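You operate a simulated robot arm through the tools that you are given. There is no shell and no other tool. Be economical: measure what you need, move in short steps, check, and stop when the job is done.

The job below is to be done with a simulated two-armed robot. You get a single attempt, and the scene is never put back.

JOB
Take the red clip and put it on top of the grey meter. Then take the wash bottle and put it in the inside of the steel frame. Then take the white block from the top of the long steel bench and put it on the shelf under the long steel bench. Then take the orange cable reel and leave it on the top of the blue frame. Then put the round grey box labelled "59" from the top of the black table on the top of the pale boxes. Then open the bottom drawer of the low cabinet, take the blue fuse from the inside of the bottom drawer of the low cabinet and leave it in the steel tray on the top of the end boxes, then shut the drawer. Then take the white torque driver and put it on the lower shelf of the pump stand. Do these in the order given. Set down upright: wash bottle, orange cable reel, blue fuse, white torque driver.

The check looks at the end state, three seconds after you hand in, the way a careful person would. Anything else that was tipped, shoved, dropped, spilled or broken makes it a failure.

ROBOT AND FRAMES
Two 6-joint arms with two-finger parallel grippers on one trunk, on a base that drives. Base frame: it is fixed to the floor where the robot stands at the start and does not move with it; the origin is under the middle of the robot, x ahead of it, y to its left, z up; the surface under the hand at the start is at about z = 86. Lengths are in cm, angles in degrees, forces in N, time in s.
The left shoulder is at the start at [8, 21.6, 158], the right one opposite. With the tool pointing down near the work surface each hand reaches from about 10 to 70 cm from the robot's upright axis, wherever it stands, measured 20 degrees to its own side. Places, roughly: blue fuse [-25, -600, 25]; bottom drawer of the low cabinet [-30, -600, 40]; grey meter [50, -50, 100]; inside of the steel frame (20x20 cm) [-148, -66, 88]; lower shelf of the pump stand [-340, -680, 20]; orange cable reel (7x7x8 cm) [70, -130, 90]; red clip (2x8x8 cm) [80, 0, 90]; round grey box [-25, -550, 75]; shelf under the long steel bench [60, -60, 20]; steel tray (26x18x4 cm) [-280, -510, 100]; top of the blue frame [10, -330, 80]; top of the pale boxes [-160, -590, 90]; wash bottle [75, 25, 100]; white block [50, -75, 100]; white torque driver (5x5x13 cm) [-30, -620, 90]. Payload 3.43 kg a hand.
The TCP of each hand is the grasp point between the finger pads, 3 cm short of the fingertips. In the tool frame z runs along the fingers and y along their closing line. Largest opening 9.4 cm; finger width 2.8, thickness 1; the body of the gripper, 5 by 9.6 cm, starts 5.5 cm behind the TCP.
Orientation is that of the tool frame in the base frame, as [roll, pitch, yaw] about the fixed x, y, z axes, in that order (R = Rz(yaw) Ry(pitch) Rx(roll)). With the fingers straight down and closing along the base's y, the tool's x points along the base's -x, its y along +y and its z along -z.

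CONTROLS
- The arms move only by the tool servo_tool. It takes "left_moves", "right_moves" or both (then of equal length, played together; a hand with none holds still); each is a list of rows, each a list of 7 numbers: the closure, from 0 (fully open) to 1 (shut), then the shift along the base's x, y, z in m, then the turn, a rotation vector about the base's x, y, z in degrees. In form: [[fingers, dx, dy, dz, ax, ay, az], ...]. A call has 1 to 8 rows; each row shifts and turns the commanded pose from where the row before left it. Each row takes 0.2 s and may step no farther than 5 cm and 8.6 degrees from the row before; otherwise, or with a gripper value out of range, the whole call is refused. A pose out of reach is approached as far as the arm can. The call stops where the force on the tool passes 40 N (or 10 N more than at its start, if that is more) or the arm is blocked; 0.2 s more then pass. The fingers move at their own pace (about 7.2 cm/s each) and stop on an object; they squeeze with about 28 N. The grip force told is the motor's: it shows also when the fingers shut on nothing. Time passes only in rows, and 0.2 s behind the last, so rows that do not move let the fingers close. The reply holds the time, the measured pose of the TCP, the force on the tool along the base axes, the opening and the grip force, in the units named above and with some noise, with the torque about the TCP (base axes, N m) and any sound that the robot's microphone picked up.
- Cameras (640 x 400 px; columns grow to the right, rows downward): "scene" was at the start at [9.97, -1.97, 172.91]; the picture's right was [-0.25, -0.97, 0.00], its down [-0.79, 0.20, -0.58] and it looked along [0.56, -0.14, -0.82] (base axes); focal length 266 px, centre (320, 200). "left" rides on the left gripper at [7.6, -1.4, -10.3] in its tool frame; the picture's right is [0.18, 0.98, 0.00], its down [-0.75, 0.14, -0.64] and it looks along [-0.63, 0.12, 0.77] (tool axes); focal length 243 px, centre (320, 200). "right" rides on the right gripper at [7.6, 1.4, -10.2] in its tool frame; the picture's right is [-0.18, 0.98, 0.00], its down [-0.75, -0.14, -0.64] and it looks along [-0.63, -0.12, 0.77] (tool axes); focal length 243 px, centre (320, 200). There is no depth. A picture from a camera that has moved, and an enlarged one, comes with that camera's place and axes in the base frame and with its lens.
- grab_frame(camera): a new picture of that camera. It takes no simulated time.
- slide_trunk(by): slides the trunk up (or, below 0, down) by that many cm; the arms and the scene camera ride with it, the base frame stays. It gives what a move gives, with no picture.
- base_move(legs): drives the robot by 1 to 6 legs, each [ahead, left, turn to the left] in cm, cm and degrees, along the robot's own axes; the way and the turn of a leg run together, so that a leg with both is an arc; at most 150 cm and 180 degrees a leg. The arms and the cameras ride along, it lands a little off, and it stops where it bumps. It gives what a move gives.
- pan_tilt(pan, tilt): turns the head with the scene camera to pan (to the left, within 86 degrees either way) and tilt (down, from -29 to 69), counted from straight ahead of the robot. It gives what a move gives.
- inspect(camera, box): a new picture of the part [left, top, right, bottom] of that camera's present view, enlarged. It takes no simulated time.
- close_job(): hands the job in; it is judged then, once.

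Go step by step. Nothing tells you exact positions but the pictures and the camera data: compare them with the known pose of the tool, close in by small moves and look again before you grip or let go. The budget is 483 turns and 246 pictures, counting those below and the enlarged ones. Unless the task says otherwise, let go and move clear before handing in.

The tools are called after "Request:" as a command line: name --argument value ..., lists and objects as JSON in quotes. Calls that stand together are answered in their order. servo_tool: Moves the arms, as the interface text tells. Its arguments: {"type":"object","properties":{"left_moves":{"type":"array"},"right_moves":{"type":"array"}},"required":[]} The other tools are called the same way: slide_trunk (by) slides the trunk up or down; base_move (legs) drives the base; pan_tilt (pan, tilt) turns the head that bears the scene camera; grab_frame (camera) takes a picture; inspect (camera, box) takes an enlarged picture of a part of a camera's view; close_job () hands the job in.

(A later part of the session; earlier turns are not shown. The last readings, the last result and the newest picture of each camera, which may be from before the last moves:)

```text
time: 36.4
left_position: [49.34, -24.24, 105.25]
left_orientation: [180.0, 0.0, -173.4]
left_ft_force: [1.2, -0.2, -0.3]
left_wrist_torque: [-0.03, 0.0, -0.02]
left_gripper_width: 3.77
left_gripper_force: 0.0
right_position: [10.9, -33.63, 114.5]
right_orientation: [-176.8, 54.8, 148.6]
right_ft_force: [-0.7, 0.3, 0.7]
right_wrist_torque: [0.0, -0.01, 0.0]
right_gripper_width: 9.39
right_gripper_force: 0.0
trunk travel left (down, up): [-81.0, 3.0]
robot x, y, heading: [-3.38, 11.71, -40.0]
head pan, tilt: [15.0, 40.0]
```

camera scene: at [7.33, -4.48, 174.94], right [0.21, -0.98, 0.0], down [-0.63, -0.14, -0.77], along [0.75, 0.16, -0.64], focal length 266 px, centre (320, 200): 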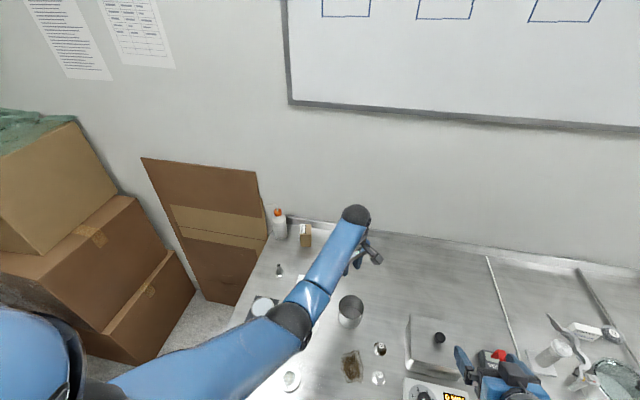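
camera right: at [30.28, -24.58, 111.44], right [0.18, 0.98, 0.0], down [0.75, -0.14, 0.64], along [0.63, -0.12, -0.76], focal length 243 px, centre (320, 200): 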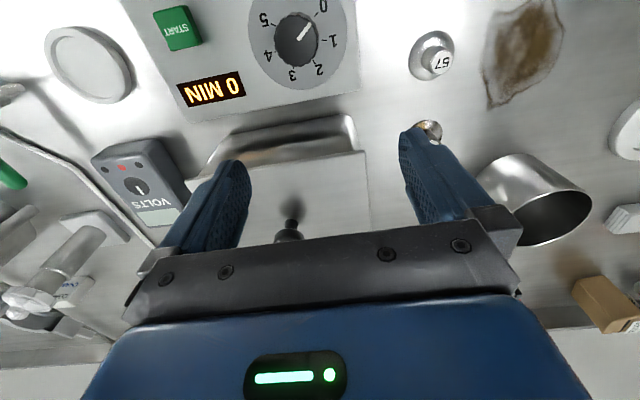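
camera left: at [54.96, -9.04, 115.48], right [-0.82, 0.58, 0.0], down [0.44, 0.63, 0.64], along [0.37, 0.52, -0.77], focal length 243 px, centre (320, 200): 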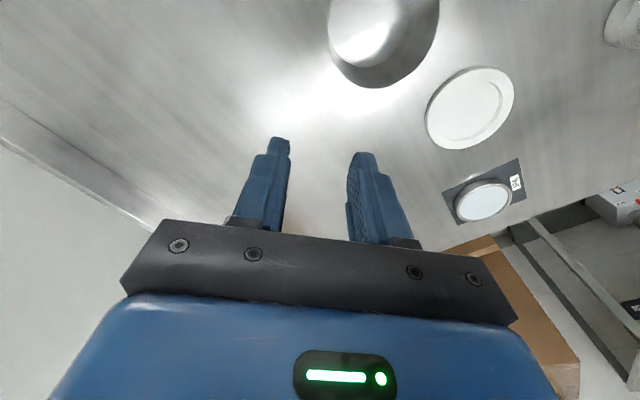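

Request:
servo_tool --left_moves '[[0, 0.01, 0.046, 0, 0, 0, 0], [0, 0.01, 0.046, 0, 0, 0, 0], [0, 0.01, 0.046, 0, 0.98, -8.4, 0], [0, 0.01, 0.046, 0, 0.98, -8.4, 0], [0, 0.01, 0.046, 0, 0.98, -8.4, 0], [0, 0.01, 0.046, 0, 0.98, -8.4, 0], [0, 0.01, 0.046, 0, 0.98, -8.4, 0], [0, 0.01, 0.046, 0, 0.98, -8.4, 0]]'

Request:
grab_frame --camera "left"

Request:
pan_tilt --pan 60 --tilt 40

Request:
grab_frame --camera "scene"

```text
time: 38.2
left_position: [57.25, 12.87, 105.2]
left_orientation: [-179.9, 50.9, -173.3]
left_ft_force: [-0.7, -0.9, 0.2]
left_wrist_torque: [0.0, -0.01, 0.0]
left_gripper_width: 9.4
left_gripper_force: 0.0
right_position: [10.65, -33.55, 114.54]
right_orientation: [-176.9, 54.8, 148.6]
right_ft_force: [0.9, -0.2, 0.3]
right_wrist_torque: [0.0, 0.04, -0.01]
right_gripper_width: 9.42
right_gripper_force: 0.1
trunk travel left (down, up): [-81.0, 3.0]
robot x, y, heading: [-3.21, 11.84, -40.0]
head pan, tilt: [15.0, 40.0]
```

```text
214 pictures are left
camera left: at [44.68, 9.99, 105.76], right [-0.23, 0.96, -0.14], down [-0.04, 0.14, 0.99], along [0.97, 0.23, 0.01], focal length 243 px, centre (320, 200)
```

left: 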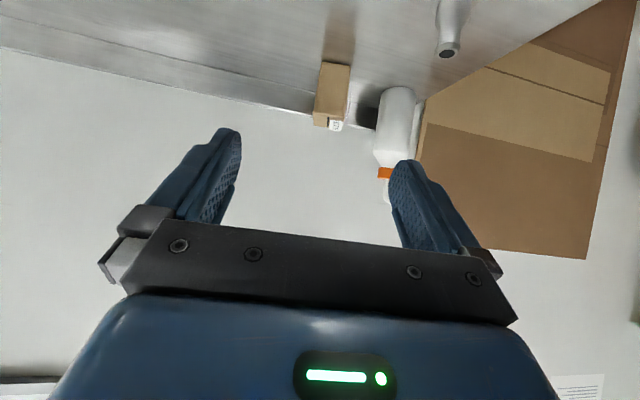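

```text
time: 39.3
left_position: [57.36, 12.66, 105.18]
left_orientation: [180.0, 50.7, -173.4]
left_ft_force: [-0.4, 0.0, 0.0]
left_wrist_torque: [0.01, 0.04, 0.0]
left_gripper_width: 9.38
left_gripper_force: 0.1
right_position: [10.72, -33.71, 114.34]
right_orientation: [-176.9, 54.8, 148.5]
right_ft_force: [0.1, 0.5, 0.6]
right_wrist_torque: [0.03, -0.03, 0.03]
right_gripper_width: 9.39
right_gripper_force: 0.1
trunk travel left (down, up): [-81.0, 3.0]
robot x, y, heading: [-3.23, 11.66, -39.8]
head pan, tilt: [60.0, 40.0]
```

```text
213 pictures are left
camera scene: at [7.14, 12.5, 174.94], right [0.34, -0.94, 0.0], down [-0.6, -0.22, -0.77], along [0.72, 0.26, -0.64], focal length 266 px, centre (320, 200)
```

scene: 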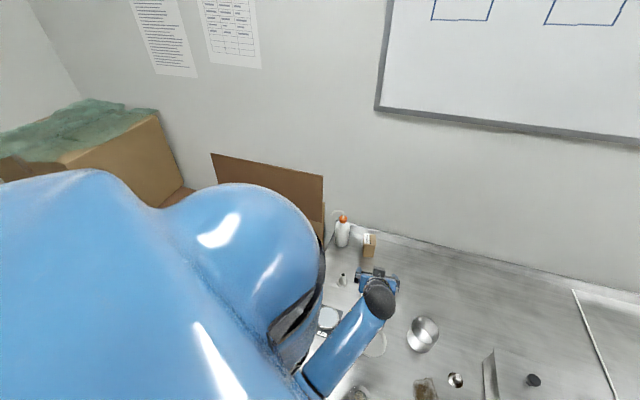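

Both cameras put the bottle at about [83.7, 30]. I'll lower the trunk 8 cm, tilt to ~61° and go to a pre-grasp point, staying above the small silver plug near [64, 24].

Request:
slide_trunk --by -8

Request:
servo_tool --left_moves '[[0, 0.03, 0.035, 0, 0.6, -5, 0], [0, 0.03, 0.035, 0, 0.6, -5, 0], [0, 0.03, 0.035, 0, 0, 0, 0], [0, 0.03, 0.035, 0, 0, 0, 0], [0, 0.025, 0.02, 0, 0, 0, 0]]'

Request:
grab_frame --camera "left"

Request:
inspect --camera "scene" --box '[290, 190, 450, 290]'

```text
time: 40.5
left_position: [57.19, 12.64, 96.9]
left_orientation: [-180.0, 50.6, -173.5]
left_ft_force: [-0.2, 0.0, 0.3]
left_wrist_torque: [0.02, 0.0, -0.03]
left_gripper_width: 9.36
left_gripper_force: 0.1
right_position: [10.7, -33.82, 106.46]
right_orientation: [-176.8, 54.8, 148.6]
right_ft_force: [0.3, 0.5, 0.4]
right_wrist_torque: [-0.02, -0.02, 0.02]
right_gripper_width: 9.39
right_gripper_force: 0.1
trunk travel left (down, up): [-73.0, 11.0]
robot x, y, heading: [-2.71, 11.69, -40.0]
head pan, tilt: [60.0, 40.0]
```

```text
time: 41.7
left_position: [72.19, 28.93, 97.14]
left_orientation: [180.0, 60.7, -173.5]
left_ft_force: [-0.6, -0.8, -0.6]
left_wrist_torque: [0.01, -0.04, -0.01]
left_gripper_width: 9.38
left_gripper_force: 0.0
right_position: [10.85, -33.61, 106.52]
right_orientation: [-176.6, 54.8, 148.6]
right_ft_force: [-1.0, 0.8, 0.4]
right_wrist_torque: [-0.02, -0.04, -0.01]
right_gripper_width: 9.41
right_gripper_force: 0.1
trunk travel left (down, up): [-73.0, 11.0]
robot x, y, heading: [-2.97, 11.38, -40.0]
head pan, tilt: [60.0, 40.0]
```

```text
212 pictures are left
camera left: at [59.63, 26.07, 95.39], right [-0.2, 0.97, -0.16], down [-0.21, 0.12, 0.97], along [0.96, 0.23, 0.17], focal length 243 px, centre (320, 200)
```

left: 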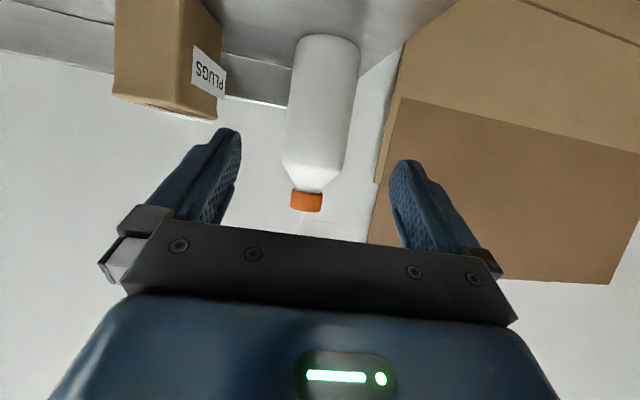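

```text
4.00 times, centred on (370, 240) of scene
camera zoom: at [7.3, 12.58, 166.93], right [0.34, -0.94, 0.0], down [-0.6, -0.22, -0.77], along [0.72, 0.26, -0.64], focal length 1065 px, centre (120, 40)
```

zoom: 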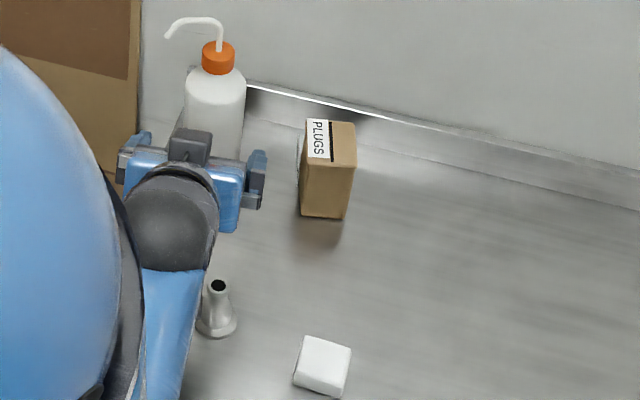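

Request:
servo_tool --left_moves '[[0, 0.03, 0.004, -0.01, 0, 0, 0], [0, 0.03, 0.004, -0.015, 0, 0, 0], [0, 0.025, 0.004, -0.015, 0, 0, 0], [0, 0, 0, 0, 0, 0, 0]]'

Request:
grab_frame --camera "left"

```text
time: 42.7
left_position: [80.56, 29.9, 93.2]
left_orientation: [179.8, 60.8, -173.4]
left_ft_force: [-0.8, -0.1, 0.4]
left_wrist_torque: [0.01, 0.0, -0.01]
left_gripper_width: 9.41
left_gripper_force: 0.1
right_position: [10.71, -33.83, 106.48]
right_orientation: [-176.9, 54.8, 148.5]
right_ft_force: [-0.6, -0.5, 0.1]
right_wrist_torque: [-0.03, 0.0, 0.0]
right_gripper_width: 9.4
right_gripper_force: 0.1
trunk travel left (down, up): [-73.0, 11.0]
robot x, y, heading: [-3.05, 11.88, -40.1]
head pan, tilt: [60.0, 40.0]
```

```text
210 pictures are left
camera left: at [68.06, 27.03, 91.49], right [-0.2, 0.97, -0.16], down [-0.21, 0.12, 0.97], along [0.96, 0.23, 0.18], focal length 243 px, centre (320, 200)
```

left: 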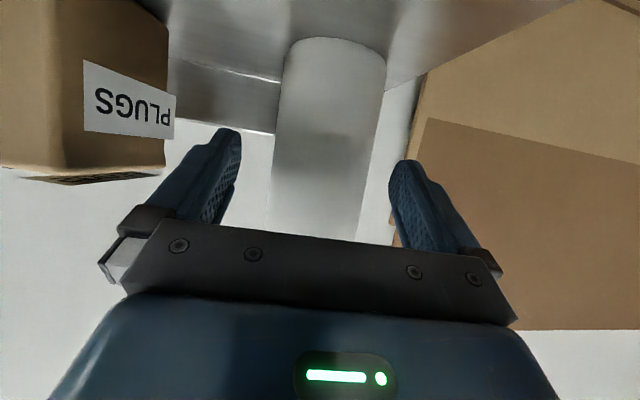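

Request:
servo_tool --left_moves '[[0, 0.025, 0.004, -0.005, 0, 0, 0], [0.3, 0, 0, 0, 0, 0, 0], [0.6, 0, 0, 0, 0, 0, 0], [1, 0, 0, 0, 0, 0, 0], [1, 0, 0, 0, 0, 0, 0], [1, 0, 0, 0, 0, 0, 0]]'

Request:
grab_frame --camera "left"

```text
time: 44.1
left_position: [82.95, 30.49, 92.43]
left_orientation: [179.9, 60.8, -173.4]
left_ft_force: [0.3, 0.0, -0.9]
left_wrist_torque: [-0.01, 0.01, -0.03]
left_gripper_width: 6.29
left_gripper_force: 27.9
right_position: [10.77, -33.81, 106.58]
right_orientation: [-176.9, 54.7, 148.5]
right_ft_force: [-0.2, -0.3, -0.1]
right_wrist_torque: [0.03, 0.02, -0.04]
right_gripper_width: 9.42
right_gripper_force: 0.2
trunk travel left (down, up): [-73.0, 11.0]
robot x, y, heading: [-3.37, 11.65, -40.0]
head pan, tilt: [60.0, 40.0]
```

```text
209 pictures are left
camera left: at [70.54, 27.57, 90.8], right [-0.2, 0.97, -0.16], down [-0.21, 0.12, 0.97], along [0.96, 0.23, 0.18], focal length 243 px, centre (320, 200)
```

left: 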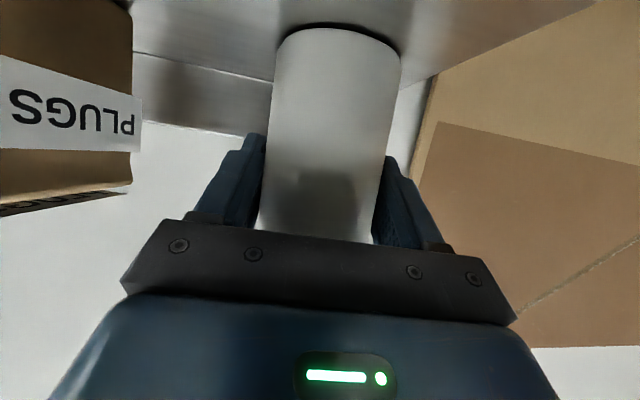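

Gripped at 6.3 cm. Lifting with the trunk, then pulling back.

Request:
slide_trunk --by 10

Request:
grab_frame --camera "left"

```text
time: 45.4
left_position: [82.92, 30.29, 102.41]
left_orientation: [180.0, 60.6, -173.4]
left_ft_force: [-0.1, -0.9, -2.0]
left_wrist_torque: [0.02, 0.02, 0.01]
left_gripper_width: 6.29
left_gripper_force: 28.1
right_position: [10.76, -33.76, 116.56]
right_orientation: [-176.8, 54.7, 148.5]
right_ft_force: [-0.5, -0.5, 0.5]
right_wrist_torque: [0.0, 0.0, 0.0]
right_gripper_width: 9.39
right_gripper_force: 0.1
trunk travel left (down, up): [-83.0, 1.0]
robot x, y, heading: [-3.41, 11.45, -40.2]
head pan, tilt: [60.0, 40.0]
```

```text
208 pictures are left
camera left: at [70.56, 27.57, 100.81], right [-0.2, 0.97, -0.16], down [-0.21, 0.12, 0.97], along [0.96, 0.23, 0.18], focal length 243 px, centre (320, 200)
```

left: 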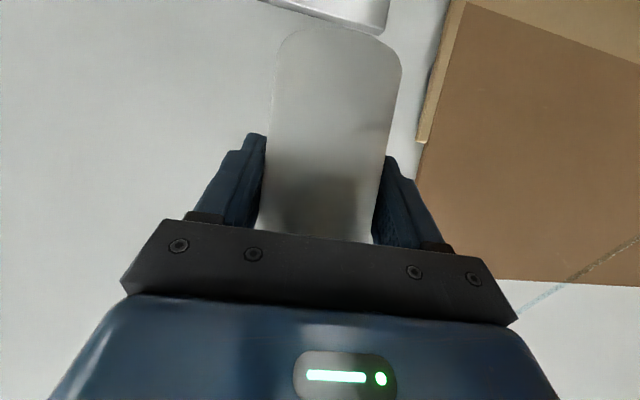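

Request:
servo_tool --left_moves '[[1, -0.045, -0.01, 0.005, 0, 0, 0], [1, -0.045, -0.01, 0.005, 0, 0, 0], [1, -0.045, -0.01, 0.005, 0, 0, 0], [1, -0.045, -0.01, 0.005, 0, 0, 0], [1, -0.045, -0.01, 0, 0, 0, 0], [1, -0.045, -0.01, 0, 0, 0, 0], [1, -0.045, -0.01, 0, 0, 0, 0]]'

Request:
pan_tilt --pan -86 --tilt 30

Request:
grab_frame --camera "scene"

```text
time: 47.0
left_position: [60.63, 22.79, 112.58]
left_orientation: [-172.4, 72.1, -166.3]
left_ft_force: [-0.1, 0.9, -1.5]
left_wrist_torque: [0.0, 0.01, -0.02]
left_gripper_width: 6.29
left_gripper_force: 27.6
right_position: [10.77, -33.7, 116.32]
right_orientation: [-176.8, 54.7, 148.5]
right_ft_force: [-0.2, 0.1, -0.1]
right_wrist_torque: [-0.01, 0.02, -0.01]
right_gripper_width: 9.4
right_gripper_force: 0.0
trunk travel left (down, up): [-83.0, 1.0]
robot x, y, heading: [-3.35, 11.91, -39.8]
head pan, tilt: [60.0, 40.0]
stopped in row 7 (left hand): the arm was blocked; the commanded pose is now the measured one
```

```text
time: 49.4
left_position: [60.53, 22.66, 112.59]
left_orientation: [-172.2, 72.2, -166.1]
left_ft_force: [0.0, -0.1, -2.3]
left_wrist_torque: [-0.01, -0.04, 0.02]
left_gripper_width: 6.31
left_gripper_force: 28.0
right_position: [10.77, -33.65, 116.41]
right_orientation: [-176.9, 54.7, 148.6]
right_ft_force: [-0.8, 0.5, -1.2]
right_wrist_torque: [-0.02, -0.02, 0.01]
right_gripper_width: 9.42
right_gripper_force: 0.1
trunk travel left (down, up): [-83.0, 1.0]
robot x, y, heading: [-2.95, 11.76, -39.7]
head pan, tilt: [-85.9, 30.0]
```

```text
207 pictures are left
camera scene: at [-6.14, 2.29, 178.48], right [-0.81, 0.59, 0.0], down [0.29, 0.4, -0.87], along [-0.51, -0.7, -0.5], focal length 266 px, centre (320, 200)
```

scene: 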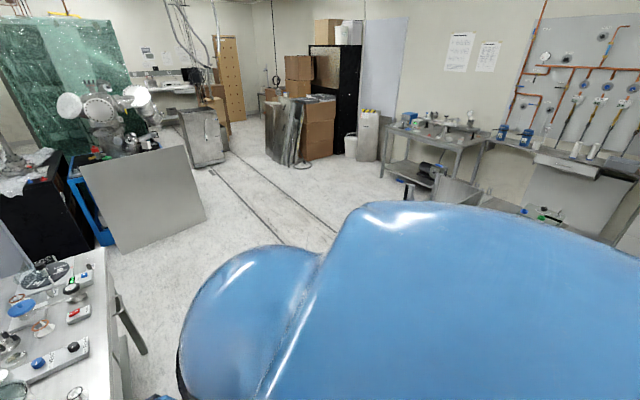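

Bottle held. The steel frame is behind on the other side; I'll move away from the bench to the right-rear and turn around.

Request:
base_move --legs '[[0, -60, 0], [0, 0, -130]]'

Request:
pan_tilt --pan 0 --tilt 35

Request:
grab_frame --camera "scene"

```text
time: 58.2
left_position: [-74.86, -89.93, 112.65]
left_orientation: [-172.1, 72.2, 63.1]
left_ft_force: [1.0, 0.9, -2.4]
left_wrist_torque: [0.01, -0.04, -0.01]
left_gripper_width: 6.29
left_gripper_force: 27.6
right_position: [-85.13, -15.36, 116.54]
right_orientation: [-176.8, 54.7, 17.8]
right_ft_force: [-0.4, -0.2, 0.0]
right_wrist_torque: [-0.02, -0.03, 0.02]
right_gripper_width: 9.44
right_gripper_force: 0.0
trunk travel left (down, up): [-83.0, 1.0]
robot x, y, heading: [-41.86, -34.52, -170.8]
head pan, tilt: [-85.9, 30.0]
```

```text
time: 59.8
left_position: [-74.74, -89.92, 112.65]
left_orientation: [-172.2, 72.2, 63.0]
left_ft_force: [0.6, -0.3, -2.8]
left_wrist_torque: [0.01, -0.02, 0.02]
left_gripper_width: 6.28
left_gripper_force: 28.2
right_position: [-85.22, -15.25, 116.57]
right_orientation: [-176.7, 54.7, 17.8]
right_ft_force: [-0.2, 0.5, 0.4]
right_wrist_torque: [0.01, -0.03, -0.01]
right_gripper_width: 9.4
right_gripper_force: 0.1
trunk travel left (down, up): [-83.0, 1.0]
robot x, y, heading: [-41.4, -34.18, -170.8]
head pan, tilt: [0.0, 35.0]
```

```text
206 pictures are left
camera scene: at [-53.4, -36.44, 177.7], right [-0.16, 0.99, 0.0], down [0.57, 0.09, -0.82], along [-0.81, -0.13, -0.57], focal length 266 px, centre (320, 200)
```

scene: 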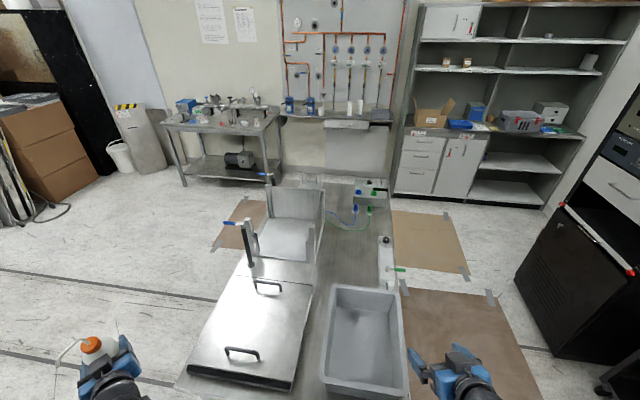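

Request:
inspect --camera "scene" --box '[180, 150, 440, 312]'

```text
2.46 times, centred on (310, 231) of scene
camera zoom: at [-53.4, -36.44, 177.7], right [-0.16, 0.99, 0.0], down [0.57, 0.09, -0.82], along [-0.81, -0.13, -0.57], focal length 655 px, centre (345, 124)
```

zoom: 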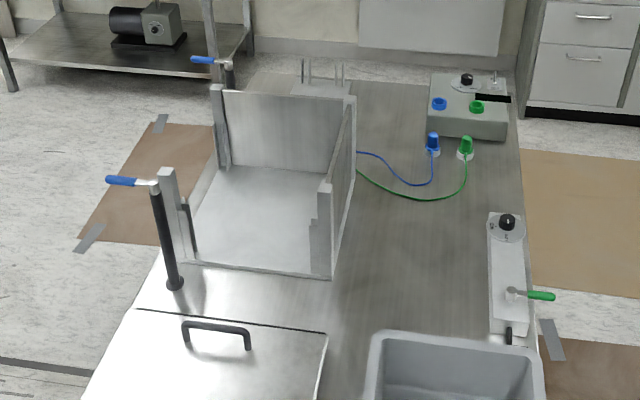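

The frame is a low open-sided bay with posts, open toward +x and toward -y, its centre near [-148, -66]. I'll approach it from the open -y side, copying the arm pose of the pick, so I drive around the table.

Request:
base_move --legs '[[20, 134, 0], [86, -14, 0], [0, 0, -139]]'

Request:
pan_tilt --pan 45 --tilt 40

Request:
grab_frame --camera "scene"

```text
time: 76.3
left_position: [-140.77, -109.36, 112.79]
left_orientation: [-172.3, 72.1, -71.8]
left_ft_force: [0.1, 0.3, -2.8]
left_wrist_torque: [0.0, 0.0, 0.02]
left_gripper_width: 6.26
left_gripper_force: 27.9
right_position: [-80.68, -154.81, 116.51]
right_orientation: [-176.8, 54.7, -117.0]
right_ft_force: [0.3, 0.4, 1.2]
right_wrist_torque: [0.01, -0.02, 0.0]
right_gripper_width: 9.41
right_gripper_force: 0.1
trunk travel left (down, up): [-83.0, 1.0]
robot x, y, heading: [-125.39, -171.91, 54.5]
head pan, tilt: [0.0, 35.0]
```

```text
time: 77.5
left_position: [-140.82, -109.53, 112.63]
left_orientation: [-172.3, 72.3, -71.7]
left_ft_force: [-0.1, 0.4, -2.3]
left_wrist_torque: [0.04, 0.0, 0.0]
left_gripper_width: 6.26
left_gripper_force: 27.7
right_position: [-80.67, -154.69, 116.5]
right_orientation: [-176.8, 54.7, -117.0]
right_ft_force: [0.1, -0.8, 0.1]
right_wrist_torque: [-0.01, 0.01, 0.01]
right_gripper_width: 9.39
right_gripper_force: 0.1
trunk travel left (down, up): [-83.0, 1.0]
robot x, y, heading: [-124.74, -171.92, 54.4]
head pan, tilt: [45.0, 40.0]
```

```text
204 pictures are left
camera scene: at [-124.54, -161.33, 176.94], right [0.99, 0.16, 0.0], down [0.1, -0.63, -0.77], along [-0.12, 0.76, -0.64], focal length 266 px, centre (320, 200)
```

scene: 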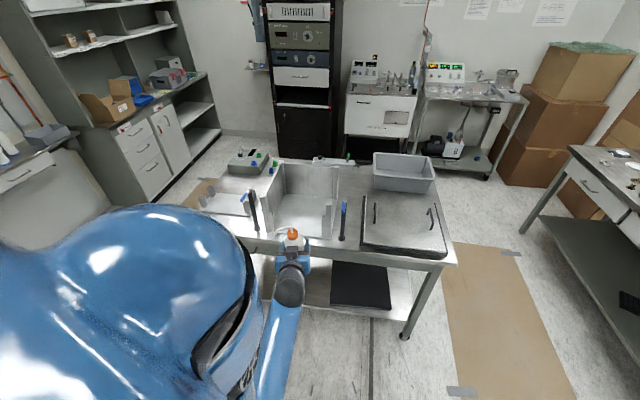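

Request:
inspect --camera "scene" --box '[220, 150, 380, 250]'

Request:
grab_frame --camera "left"

```text
4.00 times, centred on (300, 200) of scene
camera zoom: at [-124.54, -161.33, 176.94], right [0.99, 0.16, 0.0], down [0.1, -0.63, -0.77], along [-0.12, 0.76, -0.64], focal length 1065 px, centre (400, 200)
```

zoom: 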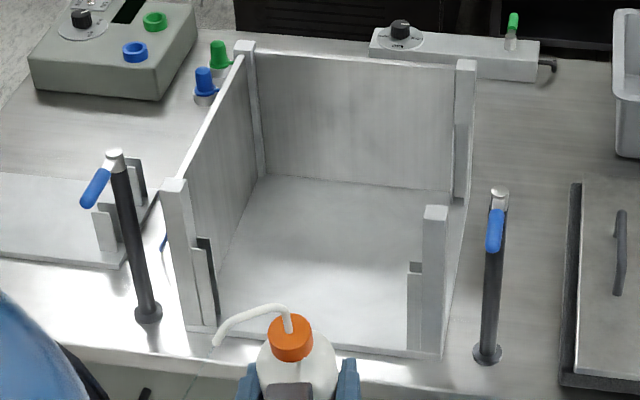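

```text
202 pictures are left
camera left: at [-136.96, -120.94, 108.58], right [-0.95, -0.24, -0.22], down [-0.1, -0.41, 0.91], along [-0.3, 0.88, 0.36], focal length 243 px, centre (320, 200)
```

left: 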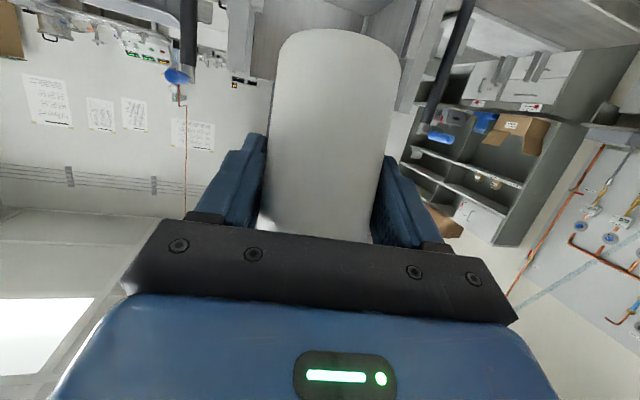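

The bay's floor spans x -159…-136, y -80…-52, with its front (toward me) open between posts and two lever tubes at x≈-127 and -168. I'll first bring the bottle upright and line up at x≈-150, then drive closer.

Request:
servo_tool --left_moves '[[1, -0.03, 0.02, -0.02, -4, 0, 0], [1, -0.03, 0.02, -0.02, -4, 0, 0], [1, -0.03, 0.02, -0.02, -3.8, 0, 0], [1, -0.02, 0.02, 0, 0, 0, 0], [1, 0, 0, 0, 0, 0, 0]]'

```text
time: 78.7
left_position: [-151.98, -101.19, 106.44]
left_orientation: [-179.6, 60.8, -78.8]
left_ft_force: [-0.5, 0.2, -2.3]
left_wrist_torque: [0.0, 0.02, -0.01]
left_gripper_width: 6.27
left_gripper_force: 28.1
right_position: [-80.62, -154.69, 116.49]
right_orientation: [-176.7, 54.7, -117.0]
right_ft_force: [-0.2, 0.9, -0.4]
right_wrist_torque: [0.02, 0.0, -0.01]
right_gripper_width: 9.39
right_gripper_force: 0.1
trunk travel left (down, up): [-83.0, 1.0]
robot x, y, heading: [-125.05, -172.07, 54.6]
head pan, tilt: [45.0, 40.0]
```

Request:
base_move --legs '[[15.6, 5.6, 0]]'

Request:
inspect --camera "scene" --box '[200, 140, 400, 265]'

```text
time: 80.1
left_position: [-147.45, -86.08, 106.72]
left_orientation: [-179.5, 60.9, -78.7]
left_ft_force: [-0.3, -0.5, -1.8]
left_wrist_torque: [-0.03, 0.01, -0.01]
left_gripper_width: 6.25
left_gripper_force: 28.2
right_position: [-76.34, -139.7, 116.77]
right_orientation: [-176.9, 54.9, -117.2]
right_ft_force: [0.0, 0.3, -0.6]
right_wrist_torque: [0.0, -0.03, -0.02]
right_gripper_width: 9.43
right_gripper_force: 0.2
trunk travel left (down, up): [-83.0, 1.0]
robot x, y, heading: [-120.43, -156.49, 54.5]
head pan, tilt: [45.0, 40.0]
```

```text
3.20 times, centred on (300, 202) of scene
camera zoom: at [-120.4, -146.43, 176.98], right [0.99, 0.16, 0.0], down [0.1, -0.63, -0.77], along [-0.12, 0.76, -0.64], focal length 852 px, centre (384, 192)
```

zoom: 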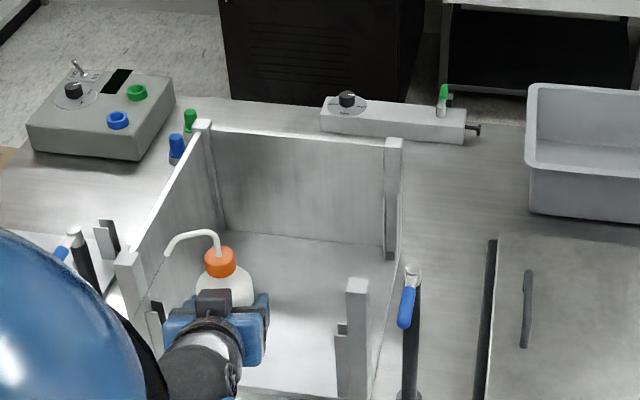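

Request:
servo_tool --left_moves '[[1, 0.001, 0.04, -0.005, 0, 0, 0], [1, 0, 0.04, -0.005, 0, 0, 0], [1, 0, 0.04, -0.005, 0, 0, 0], [1, 0, 0.04, -0.005, 0, 0, 0], [1, 0, 0.035, -0.01, 0, 0, 0], [1, 0, 0, -0.03, 0, 0, 0], [1, 0, 0, 0, 0, 0, 0]]'

Request:
inspect --camera "scene" --box '[220, 150, 380, 250]'

Request:
grab_frame --camera "left"

```text
time: 81.7
left_position: [-147.43, -66.29, 100.45]
left_orientation: [-179.7, 60.8, -78.7]
left_ft_force: [-0.2, -0.1, -2.3]
left_wrist_torque: [0.01, 0.02, 0.0]
left_gripper_width: 6.25
left_gripper_force: 27.6
right_position: [-76.45, -139.37, 116.47]
right_orientation: [-176.8, 54.8, -117.1]
right_ft_force: [-0.4, -0.9, -1.0]
right_wrist_torque: [0.01, -0.03, 0.04]
right_gripper_width: 9.41
right_gripper_force: 0.2
trunk travel left (down, up): [-83.0, 1.0]
robot x, y, heading: [-120.68, -156.79, 54.3]
head pan, tilt: [45.0, 40.0]
```

```text
4.00 times, centred on (300, 200) of scene
camera zoom: at [-120.26, -145.97, 176.94], right [0.99, 0.16, 0.0], down [0.1, -0.63, -0.77], along [-0.12, 0.76, -0.64], focal length 1065 px, centre (400, 200)
```

zoom: 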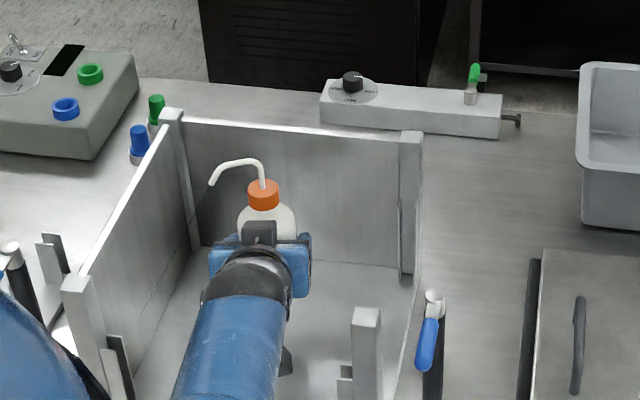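

```text
199 pictures are left
camera left: at [-143.58, -78.3, 98.77], right [-0.95, -0.28, -0.16], down [-0.1, -0.22, 0.97], along [-0.3, 0.94, 0.18], focal length 243 px, centre (320, 200)
```

left: 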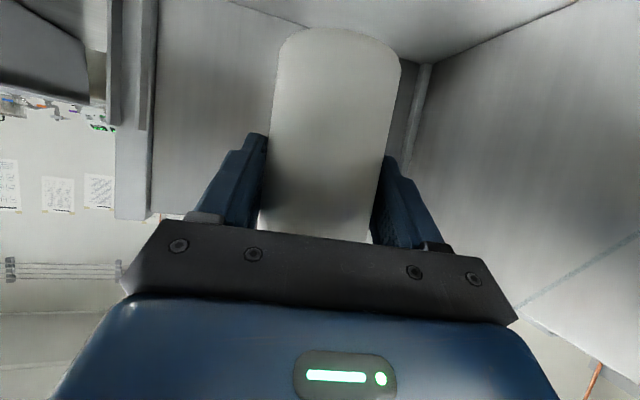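

Request:
servo_tool --left_moves '[[1, 0, 0, -0.03, 0, 0, 0], [1, 0, 0, -0.025, 0, 0, 0], [1, 0, 0, -0.005, 0, 0, 0], [1, 0, 0, -0.004, 0, 0, 0], [1, 0, 0, -0.004, 0, 0, 0], [1, 0, 0, 0, 0, 0, 0]]'

```text
time: 83.1
left_position: [-146.99, -68.78, 96.01]
left_orientation: [-179.8, 60.7, -78.7]
left_ft_force: [-0.4, -0.7, -2.5]
left_wrist_torque: [-0.03, -0.01, 0.01]
left_gripper_width: 6.26
left_gripper_force: 27.9
left hand out of reach, approached as far as the arm can: row 1, 2, 3, 5
right_position: [-76.31, -139.4, 116.55]
right_orientation: [-176.8, 54.8, -117.1]
right_ft_force: [-0.2, -0.5, -0.1]
right_wrist_torque: [-0.01, 0.02, -0.03]
right_gripper_width: 9.41
right_gripper_force: 0.1
trunk travel left (down, up): [-83.0, 1.0]
robot x, y, heading: [-120.46, -156.79, 54.3]
head pan, tilt: [45.0, 40.0]
```

Arm is at full stretch; I'll finish the descent with the trunk.

Request:
slide_trunk --by -2

Request:
grab_frame --camera "left"

```text
time: 83.8
left_position: [-146.92, -68.63, 94.02]
left_orientation: [-179.6, 60.7, -78.7]
left_ft_force: [0.3, 0.8, -2.9]
left_wrist_torque: [-0.03, -0.02, 0.03]
left_gripper_width: 6.26
left_gripper_force: 28.0
right_position: [-76.41, -139.4, 114.48]
right_orientation: [-176.8, 54.9, -117.0]
right_ft_force: [-0.4, 0.5, -0.1]
right_wrist_torque: [-0.03, 0.0, 0.02]
right_gripper_width: 9.41
right_gripper_force: 0.0
trunk travel left (down, up): [-81.0, 3.0]
robot x, y, heading: [-120.58, -156.64, 54.3]
head pan, tilt: [45.0, 40.0]
```

```text
198 pictures are left
camera left: at [-143.09, -80.71, 92.32], right [-0.95, -0.28, -0.16], down [-0.1, -0.22, 0.97], along [-0.3, 0.94, 0.18], focal length 243 px, centre (320, 200)
```

left: 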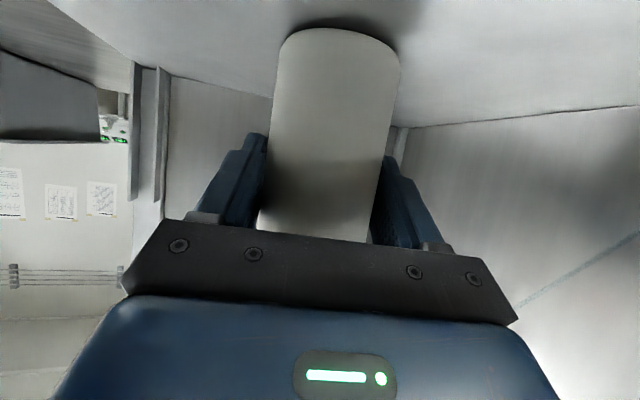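

Request:
slide_trunk --by -0.5

Request:
slide_trunk --by -0.4

```text
time: 84.3
left_position: [-146.96, -68.63, 93.82]
left_orientation: [-179.7, 60.9, -78.8]
left_ft_force: [0.7, 0.9, 3.7]
left_wrist_torque: [-0.07, -0.07, -0.02]
left_gripper_width: 6.27
left_gripper_force: 28.0
right_position: [-76.23, -139.49, 114.01]
right_orientation: [-176.7, 54.8, -117.2]
right_ft_force: [0.5, 1.0, -0.7]
right_wrist_torque: [0.01, -0.01, 0.04]
right_gripper_width: 9.41
right_gripper_force: 0.2
trunk travel left (down, up): [-80.5, 3.5]
robot x, y, heading: [-120.79, -156.55, 54.1]
head pan, tilt: [45.0, 40.0]
```

```text
time: 84.8
left_position: [-146.83, -68.73, 93.66]
left_orientation: [-179.7, 61.2, -78.8]
left_ft_force: [-0.3, 2.4, 17.5]
left_wrist_torque: [-0.28, -0.2, 0.02]
left_gripper_width: 6.28
left_gripper_force: 28.3
right_position: [-76.32, -139.67, 113.61]
right_orientation: [-177.0, 54.9, -117.2]
right_ft_force: [-0.8, 0.1, 0.3]
right_wrist_torque: [0.02, 0.02, -0.01]
right_gripper_width: 9.41
right_gripper_force: 0.1
trunk travel left (down, up): [-80.1, 3.9]
robot x, y, heading: [-120.3, -156.92, 54.4]
head pan, tilt: [45.0, 40.0]
```

Contact made. Relieve, open, and withdraw straight back.

Request:
slide_trunk --by 0.4

Request:
servo_tool --left_moves '[[0.6, 0, 0, 0, 0, 0, 0], [0.2, 0, 0, 0, 0, 0, 0], [0, 0, 0, 0, 0, 0, 0], [0, 0, 0, 0, 0, 0, 0], [0, 0.004, -0.02, 0, 0, 0, 0], [0, 0.008, -0.04, 0, 0, 0, 0], [0, 0.008, -0.04, 0.005, 0, 0, 0]]'

Request:
grab_frame --camera "left"

Request:
inspect --camera "scene" --box '[220, 150, 380, 250]'

```text
time: 85.4
left_position: [-146.85, -68.74, 93.64]
left_orientation: [-179.6, 60.9, -78.8]
left_ft_force: [-1.9, 5.1, 12.3]
left_wrist_torque: [0.13, -0.2, 0.09]
left_gripper_width: 6.26
left_gripper_force: 28.3
right_position: [-76.37, -139.49, 113.99]
right_orientation: [-176.9, 54.7, -117.2]
right_ft_force: [0.5, 0.5, 0.7]
right_wrist_torque: [0.01, 0.01, -0.05]
right_gripper_width: 9.41
right_gripper_force: 0.1
trunk travel left (down, up): [-80.5, 3.5]
robot x, y, heading: [-120.61, -157.02, 54.4]
head pan, tilt: [45.0, 40.0]
```

```text
time: 87.0
left_position: [-144.86, -78.91, 94.31]
left_orientation: [-179.8, 60.9, -78.8]
left_ft_force: [-0.7, -0.1, 1.6]
left_wrist_torque: [0.03, 0.01, 0.0]
left_gripper_width: 9.4
left_gripper_force: 0.1
left hand out of reach, approached as far as the arm can: row 5
right_position: [-76.32, -139.6, 113.99]
right_orientation: [-176.9, 54.9, -117.2]
right_ft_force: [-0.3, -0.2, 0.4]
right_wrist_torque: [0.0, 0.0, 0.01]
right_gripper_width: 9.4
right_gripper_force: 0.2
trunk travel left (down, up): [-80.5, 3.5]
robot x, y, heading: [-120.16, -156.8, 54.4]
head pan, tilt: [45.0, 40.0]
```

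```text
197 pictures are left
camera left: at [-141.07, -91.04, 92.61], right [-0.95, -0.28, -0.16], down [-0.1, -0.22, 0.97], along [-0.3, 0.94, 0.18], focal length 243 px, centre (320, 200)
```

left: 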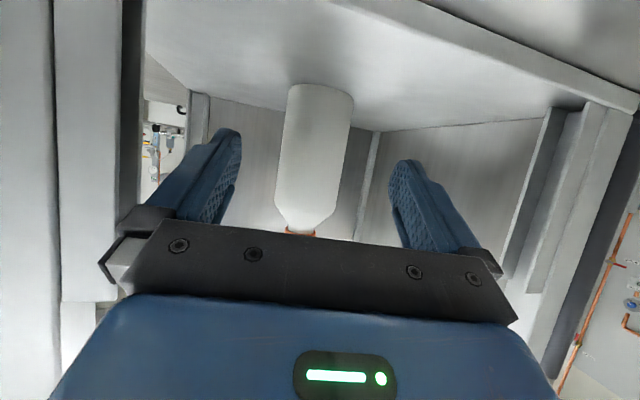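

```text
4.00 times, centred on (300, 200) of scene
camera zoom: at [-120.19, -146.37, 174.47], right [0.99, 0.16, 0.0], down [0.1, -0.63, -0.77], along [-0.12, 0.76, -0.64], focal length 1065 px, centre (400, 200)
```

zoom: 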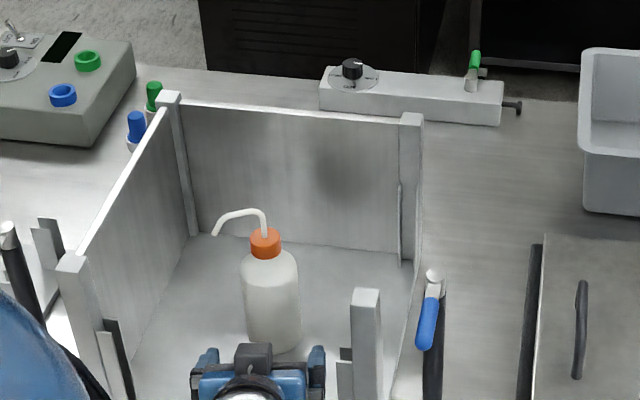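

The bottle stands upright inside the frame. I'll back the robot straight out along -y, then head to the white block on the long bench.

Request:
base_move --legs '[[-21.5, -13, 0], [-12, -9, 0]]'

Request:
servo_tool --left_moves '[[0, 0, 0, 0.02, 0, 0, 0], [0, 0, 0, 0.02, 0, 0, 0], [0, 0, 0, 0.02, 0, 0, 0], [0, 0, 0, 0.02, 0, 0, 0]]'

Request:
grab_frame --camera "scene"

```text
time: 89.8
left_position: [-146.39, -119.4, 94.04]
left_orientation: [-179.8, 60.7, -79.3]
left_ft_force: [-0.2, 0.0, -0.2]
left_wrist_torque: [-0.01, -0.02, 0.04]
left_gripper_width: 9.41
left_gripper_force: 0.1
right_position: [-78.21, -180.54, 114.03]
right_orientation: [-176.7, 54.6, -117.3]
right_ft_force: [-0.4, 0.8, 0.1]
right_wrist_torque: [0.02, -0.02, -0.01]
right_gripper_width: 9.4
right_gripper_force: 0.0
trunk travel left (down, up): [-80.5, 3.5]
robot x, y, heading: [-122.17, -197.66, 53.8]
head pan, tilt: [45.0, 40.0]
```

```text
time: 90.8
left_position: [-146.39, -119.76, 102.12]
left_orientation: [-179.8, 60.7, -79.2]
left_ft_force: [0.4, -0.9, -1.0]
left_wrist_torque: [-0.02, -0.03, -0.01]
left_gripper_width: 9.38
left_gripper_force: 0.0
right_position: [-78.16, -180.89, 113.98]
right_orientation: [-176.9, 54.7, -117.4]
right_ft_force: [0.2, -0.2, -0.8]
right_wrist_torque: [0.01, 0.03, -0.03]
right_gripper_width: 9.38
right_gripper_force: 0.1
trunk travel left (down, up): [-80.5, 3.5]
robot x, y, heading: [-122.32, -197.76, 53.9]
head pan, tilt: [45.0, 40.0]
```

```text
195 pictures are left
camera scene: at [-122.08, -187.18, 174.45], right [0.99, 0.16, 0.0], down [0.1, -0.63, -0.77], along [-0.12, 0.76, -0.64], focal length 266 px, centre (320, 200)
```

scene: 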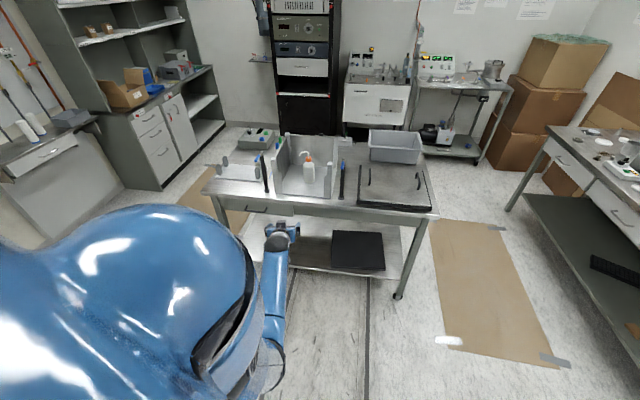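

Request:
base_move --legs '[[0, 0, -54], [40, 70, 0]]'

Request:
pan_tilt --pan 0 --tilt 35

Request:
grab_frame --camera "scene"

```text
time: 97.5
left_position: [-33.32, -62.86, 102.11]
left_orientation: [-179.9, 60.9, -133.2]
left_ft_force: [0.9, 0.1, 1.1]
left_wrist_torque: [0.0, 0.0, 0.02]
left_gripper_width: 9.41
left_gripper_force: 0.1
right_position: [-42.8, -153.78, 113.94]
right_orientation: [-176.9, 54.9, -171.4]
right_ft_force: [-0.6, -0.4, 0.4]
right_wrist_torque: [0.0, 0.03, 0.02]
right_gripper_width: 9.39
right_gripper_force: 0.0
trunk travel left (down, up): [-80.5, 3.5]
robot x, y, heading: [-82.22, -127.76, -0.1]
head pan, tilt: [45.0, 40.0]
```

```text
time: 98.6
left_position: [-33.32, -62.53, 101.97]
left_orientation: [-179.8, 60.8, -133.2]
left_ft_force: [0.5, 0.1, -0.5]
left_wrist_torque: [0.01, -0.02, -0.03]
left_gripper_width: 9.4
left_gripper_force: 0.2
right_position: [-42.83, -153.72, 114.07]
right_orientation: [-176.7, 54.9, -171.4]
right_ft_force: [-0.5, 0.9, -0.5]
right_wrist_torque: [-0.01, -0.03, 0.01]
right_gripper_width: 9.4
right_gripper_force: 0.1
trunk travel left (down, up): [-80.5, 3.5]
robot x, y, heading: [-82.51, -128.12, -0.1]
head pan, tilt: [0.0, 35.0]
```

```text
194 pictures are left
camera scene: at [-70.74, -127.96, 175.2], right [0.0, -1.0, 0.0], down [-0.57, 0.0, -0.82], along [0.82, 0.0, -0.57], focal length 266 px, centre (320, 200)
```

scene: 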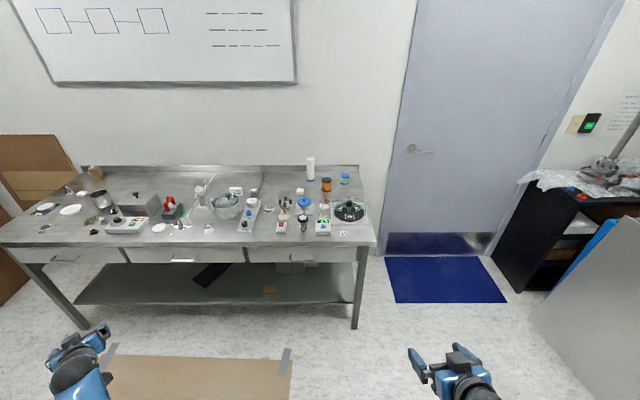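

Request:
inspect --camera "scene" --box '[150, 150, 380, 300]'

```text
2.67 times, centred on (265, 225) of scene
camera zoom: at [-70.74, -127.96, 175.2], right [0.0, -1.0, 0.0], down [-0.57, 0.0, -0.82], along [0.82, 0.0, -0.57], focal length 710 px, centre (467, 133)
```

zoom: 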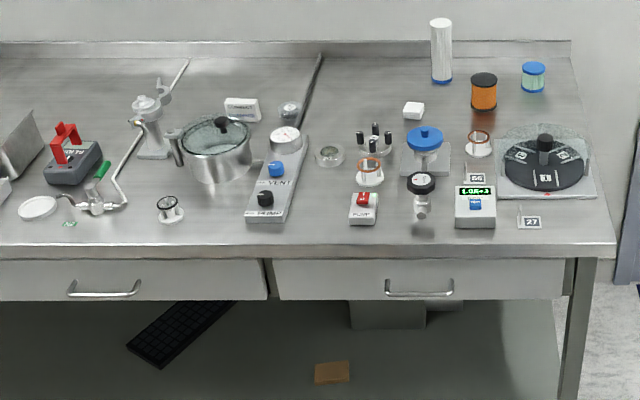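

Request:
inspect --camera "scene" --box '[190, 170, 290, 240]'

Request:
inspect --camera "scene" --box '[280, 150, 380, 220]'

```text
5.71 times, centred on (240, 205) of scene
camera zoom: at [-70.74, -127.96, 175.2], right [0.0, -1.0, 0.0], down [-0.57, 0.0, -0.82], along [0.82, 0.0, -0.57], focal length 1521 px, centre (777, 171)
```

zoom: 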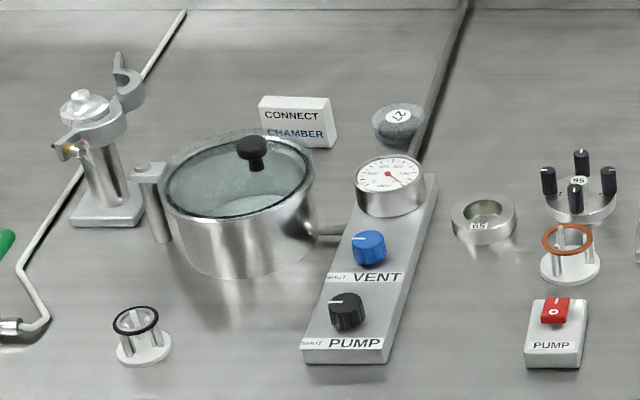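

```text
5.71 times, centred on (330, 185) of scene
camera zoom: at [-70.74, -127.96, 175.2], right [0.0, -1.0, 0.0], down [-0.57, 0.0, -0.82], along [0.82, 0.0, -0.57], focal length 1521 px, centre (263, 286)
```

zoom: 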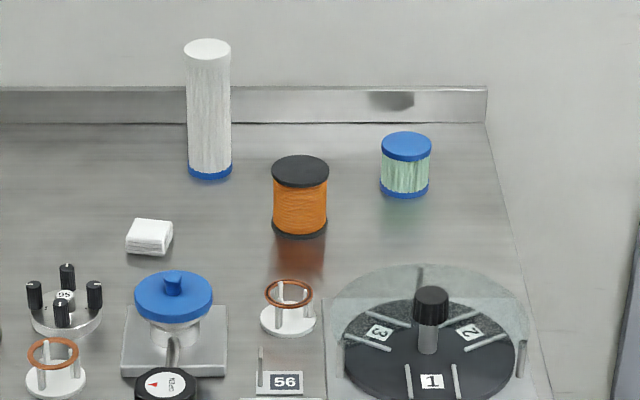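

The white block is the "CONNECT CHAMBER" block behind the pan, around [63, -77]; the shelf below is clear around [43, -75]. I'll raise the trunk, drive nearer with the left shoulder forward, staying back at first.

Request:
slide_trunk --by 3.5

Request:
base_move --legs '[[30, 40, 0], [0, 0, -40]]'

Request:
pan_tilt --pan 40 --tilt 40

Request:
grab_frame --camera "scene"

```text
time: 99.4
left_position: [-33.35, -62.59, 105.66]
left_orientation: [-179.9, 60.8, -133.3]
left_ft_force: [0.4, -1.0, -0.7]
left_wrist_torque: [-0.02, 0.02, -0.02]
left_gripper_width: 9.4
left_gripper_force: 0.0
right_position: [-42.74, -153.75, 117.54]
right_orientation: [-176.7, 54.8, -171.5]
right_ft_force: [0.0, 0.5, -0.4]
right_wrist_torque: [-0.01, 0.0, 0.01]
right_gripper_width: 9.43
right_gripper_force: 0.0
trunk travel left (down, up): [-84.0, 0.0]
robot x, y, heading: [-82.72, -127.68, 0.2]
head pan, tilt: [0.0, 35.0]
```

```text
time: 101.3
left_position: [-12.82, -47.07, 106.59]
left_orientation: [-179.9, 61.5, -137.3]
left_ft_force: [0.0, -2.1, 1.6]
left_wrist_torque: [-0.03, 0.02, 0.05]
left_gripper_width: 9.38
left_gripper_force: 0.1
right_position: [-28.29, -137.4, 117.57]
right_orientation: [-177.8, 55.4, -176.0]
right_ft_force: [-1.5, -0.7, -1.1]
right_wrist_torque: [0.0, -0.06, 0.06]
right_gripper_width: 9.4
right_gripper_force: 0.1
trunk travel left (down, up): [-84.0, 0.0]
robot x, y, heading: [-65.0, -107.6, -4.0]
head pan, tilt: [0.0, 35.0]
stopped in leg 1: the robot was blocked; the commanded pose is now the measured one
```

```text
time: 102.4
left_position: [-11.3, -45.64, 105.17]
left_orientation: [-180.0, 60.5, -137.2]
left_ft_force: [0.6, 0.2, -0.3]
left_wrist_torque: [0.01, 0.0, 0.02]
left_gripper_width: 9.4
left_gripper_force: 0.0
right_position: [-26.63, -135.94, 117.35]
right_orientation: [-176.6, 54.6, -175.1]
right_ft_force: [-0.3, 0.5, 0.1]
right_wrist_torque: [-0.01, 0.01, -0.02]
right_gripper_width: 9.4
right_gripper_force: 0.1
trunk travel left (down, up): [-84.0, 0.0]
robot x, y, heading: [-64.57, -107.41, -3.5]
head pan, tilt: [40.0, 40.0]
```

```text
190 pictures are left
camera scene: at [-54.5, -102.61, 177.89], right [0.59, -0.81, 0.0], down [-0.52, -0.38, -0.76], along [0.62, 0.45, -0.65], focal length 266 px, centre (320, 200)
```

scene: 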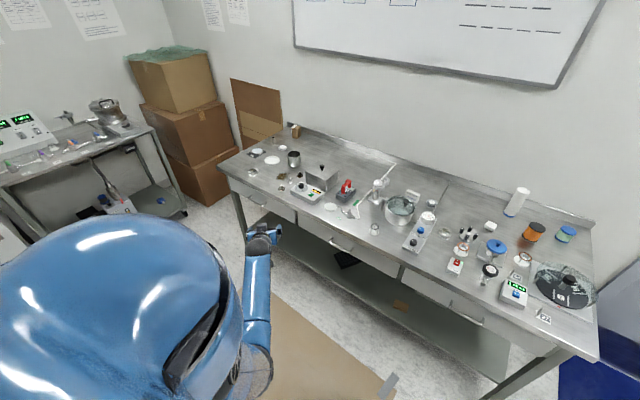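

The base nudged the frame table's corner. I'll check on the bottle, then move straight ahead.

Request:
base_move --legs '[[2, -8, 0]]'

Request:
base_move --legs '[[34, -2, 0]]'

Request:
pan_tilt --pan 86 --tilt 35

Request:
grab_frame --camera "scene"

```text
time: 103.4
left_position: [-10.51, -52.92, 105.04]
left_orientation: [-178.9, 60.4, -136.1]
left_ft_force: [-0.3, 1.2, -0.5]
left_wrist_torque: [-0.02, -0.02, -0.07]
left_gripper_width: 9.41
left_gripper_force: 0.0
right_position: [-25.97, -143.1, 117.88]
right_orientation: [-175.8, 54.9, -174.5]
right_ft_force: [-0.7, 1.2, -0.3]
right_wrist_torque: [-0.02, -0.02, -0.09]
right_gripper_width: 9.39
right_gripper_force: 0.0
trunk travel left (down, up): [-84.0, 0.0]
robot x, y, heading: [-63.71, -115.56, -3.6]
head pan, tilt: [40.0, 40.0]
```

```text
time: 105.6
left_position: [23.23, -58.51, 105.54]
left_orientation: [-179.6, 60.7, -137.3]
left_ft_force: [-0.3, 0.1, -0.3]
left_wrist_torque: [0.0, -0.01, 0.0]
left_gripper_width: 9.41
left_gripper_force: 0.2
right_position: [7.07, -148.68, 117.62]
right_orientation: [-176.7, 54.9, -175.8]
right_ft_force: [0.0, 0.0, -0.5]
right_wrist_torque: [0.02, -0.02, 0.03]
right_gripper_width: 9.41
right_gripper_force: 0.0
trunk travel left (down, up): [-84.0, 0.0]
robot x, y, heading: [-30.55, -119.83, -4.4]
head pan, tilt: [40.0, 40.0]
```

```text
time: 106.8
left_position: [23.48, -58.74, 105.51]
left_orientation: [-180.0, 60.8, -137.5]
left_ft_force: [-0.4, 0.4, 0.3]
left_wrist_torque: [-0.01, 0.0, 0.01]
left_gripper_width: 9.41
left_gripper_force: 0.1
right_position: [7.26, -148.72, 117.57]
right_orientation: [-176.8, 54.8, -175.9]
right_ft_force: [-1.3, -0.1, -0.4]
right_wrist_torque: [-0.03, 0.01, -0.01]
right_gripper_width: 9.41
right_gripper_force: 0.1
trunk travel left (down, up): [-84.0, 0.0]
robot x, y, heading: [-30.4, -119.93, -4.8]
head pan, tilt: [85.9, 35.0]
```

```text
189 pictures are left
camera scene: at [-26.14, -111.57, 178.7], right [0.99, -0.15, 0.0], down [-0.08, -0.57, -0.82], along [0.12, 0.81, -0.57], focal length 266 px, centre (320, 200)
```

scene: 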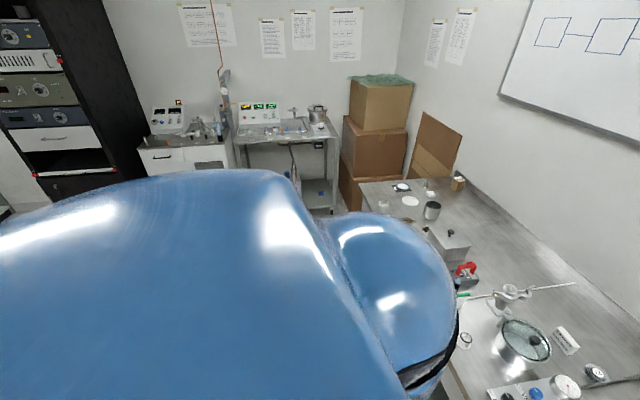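

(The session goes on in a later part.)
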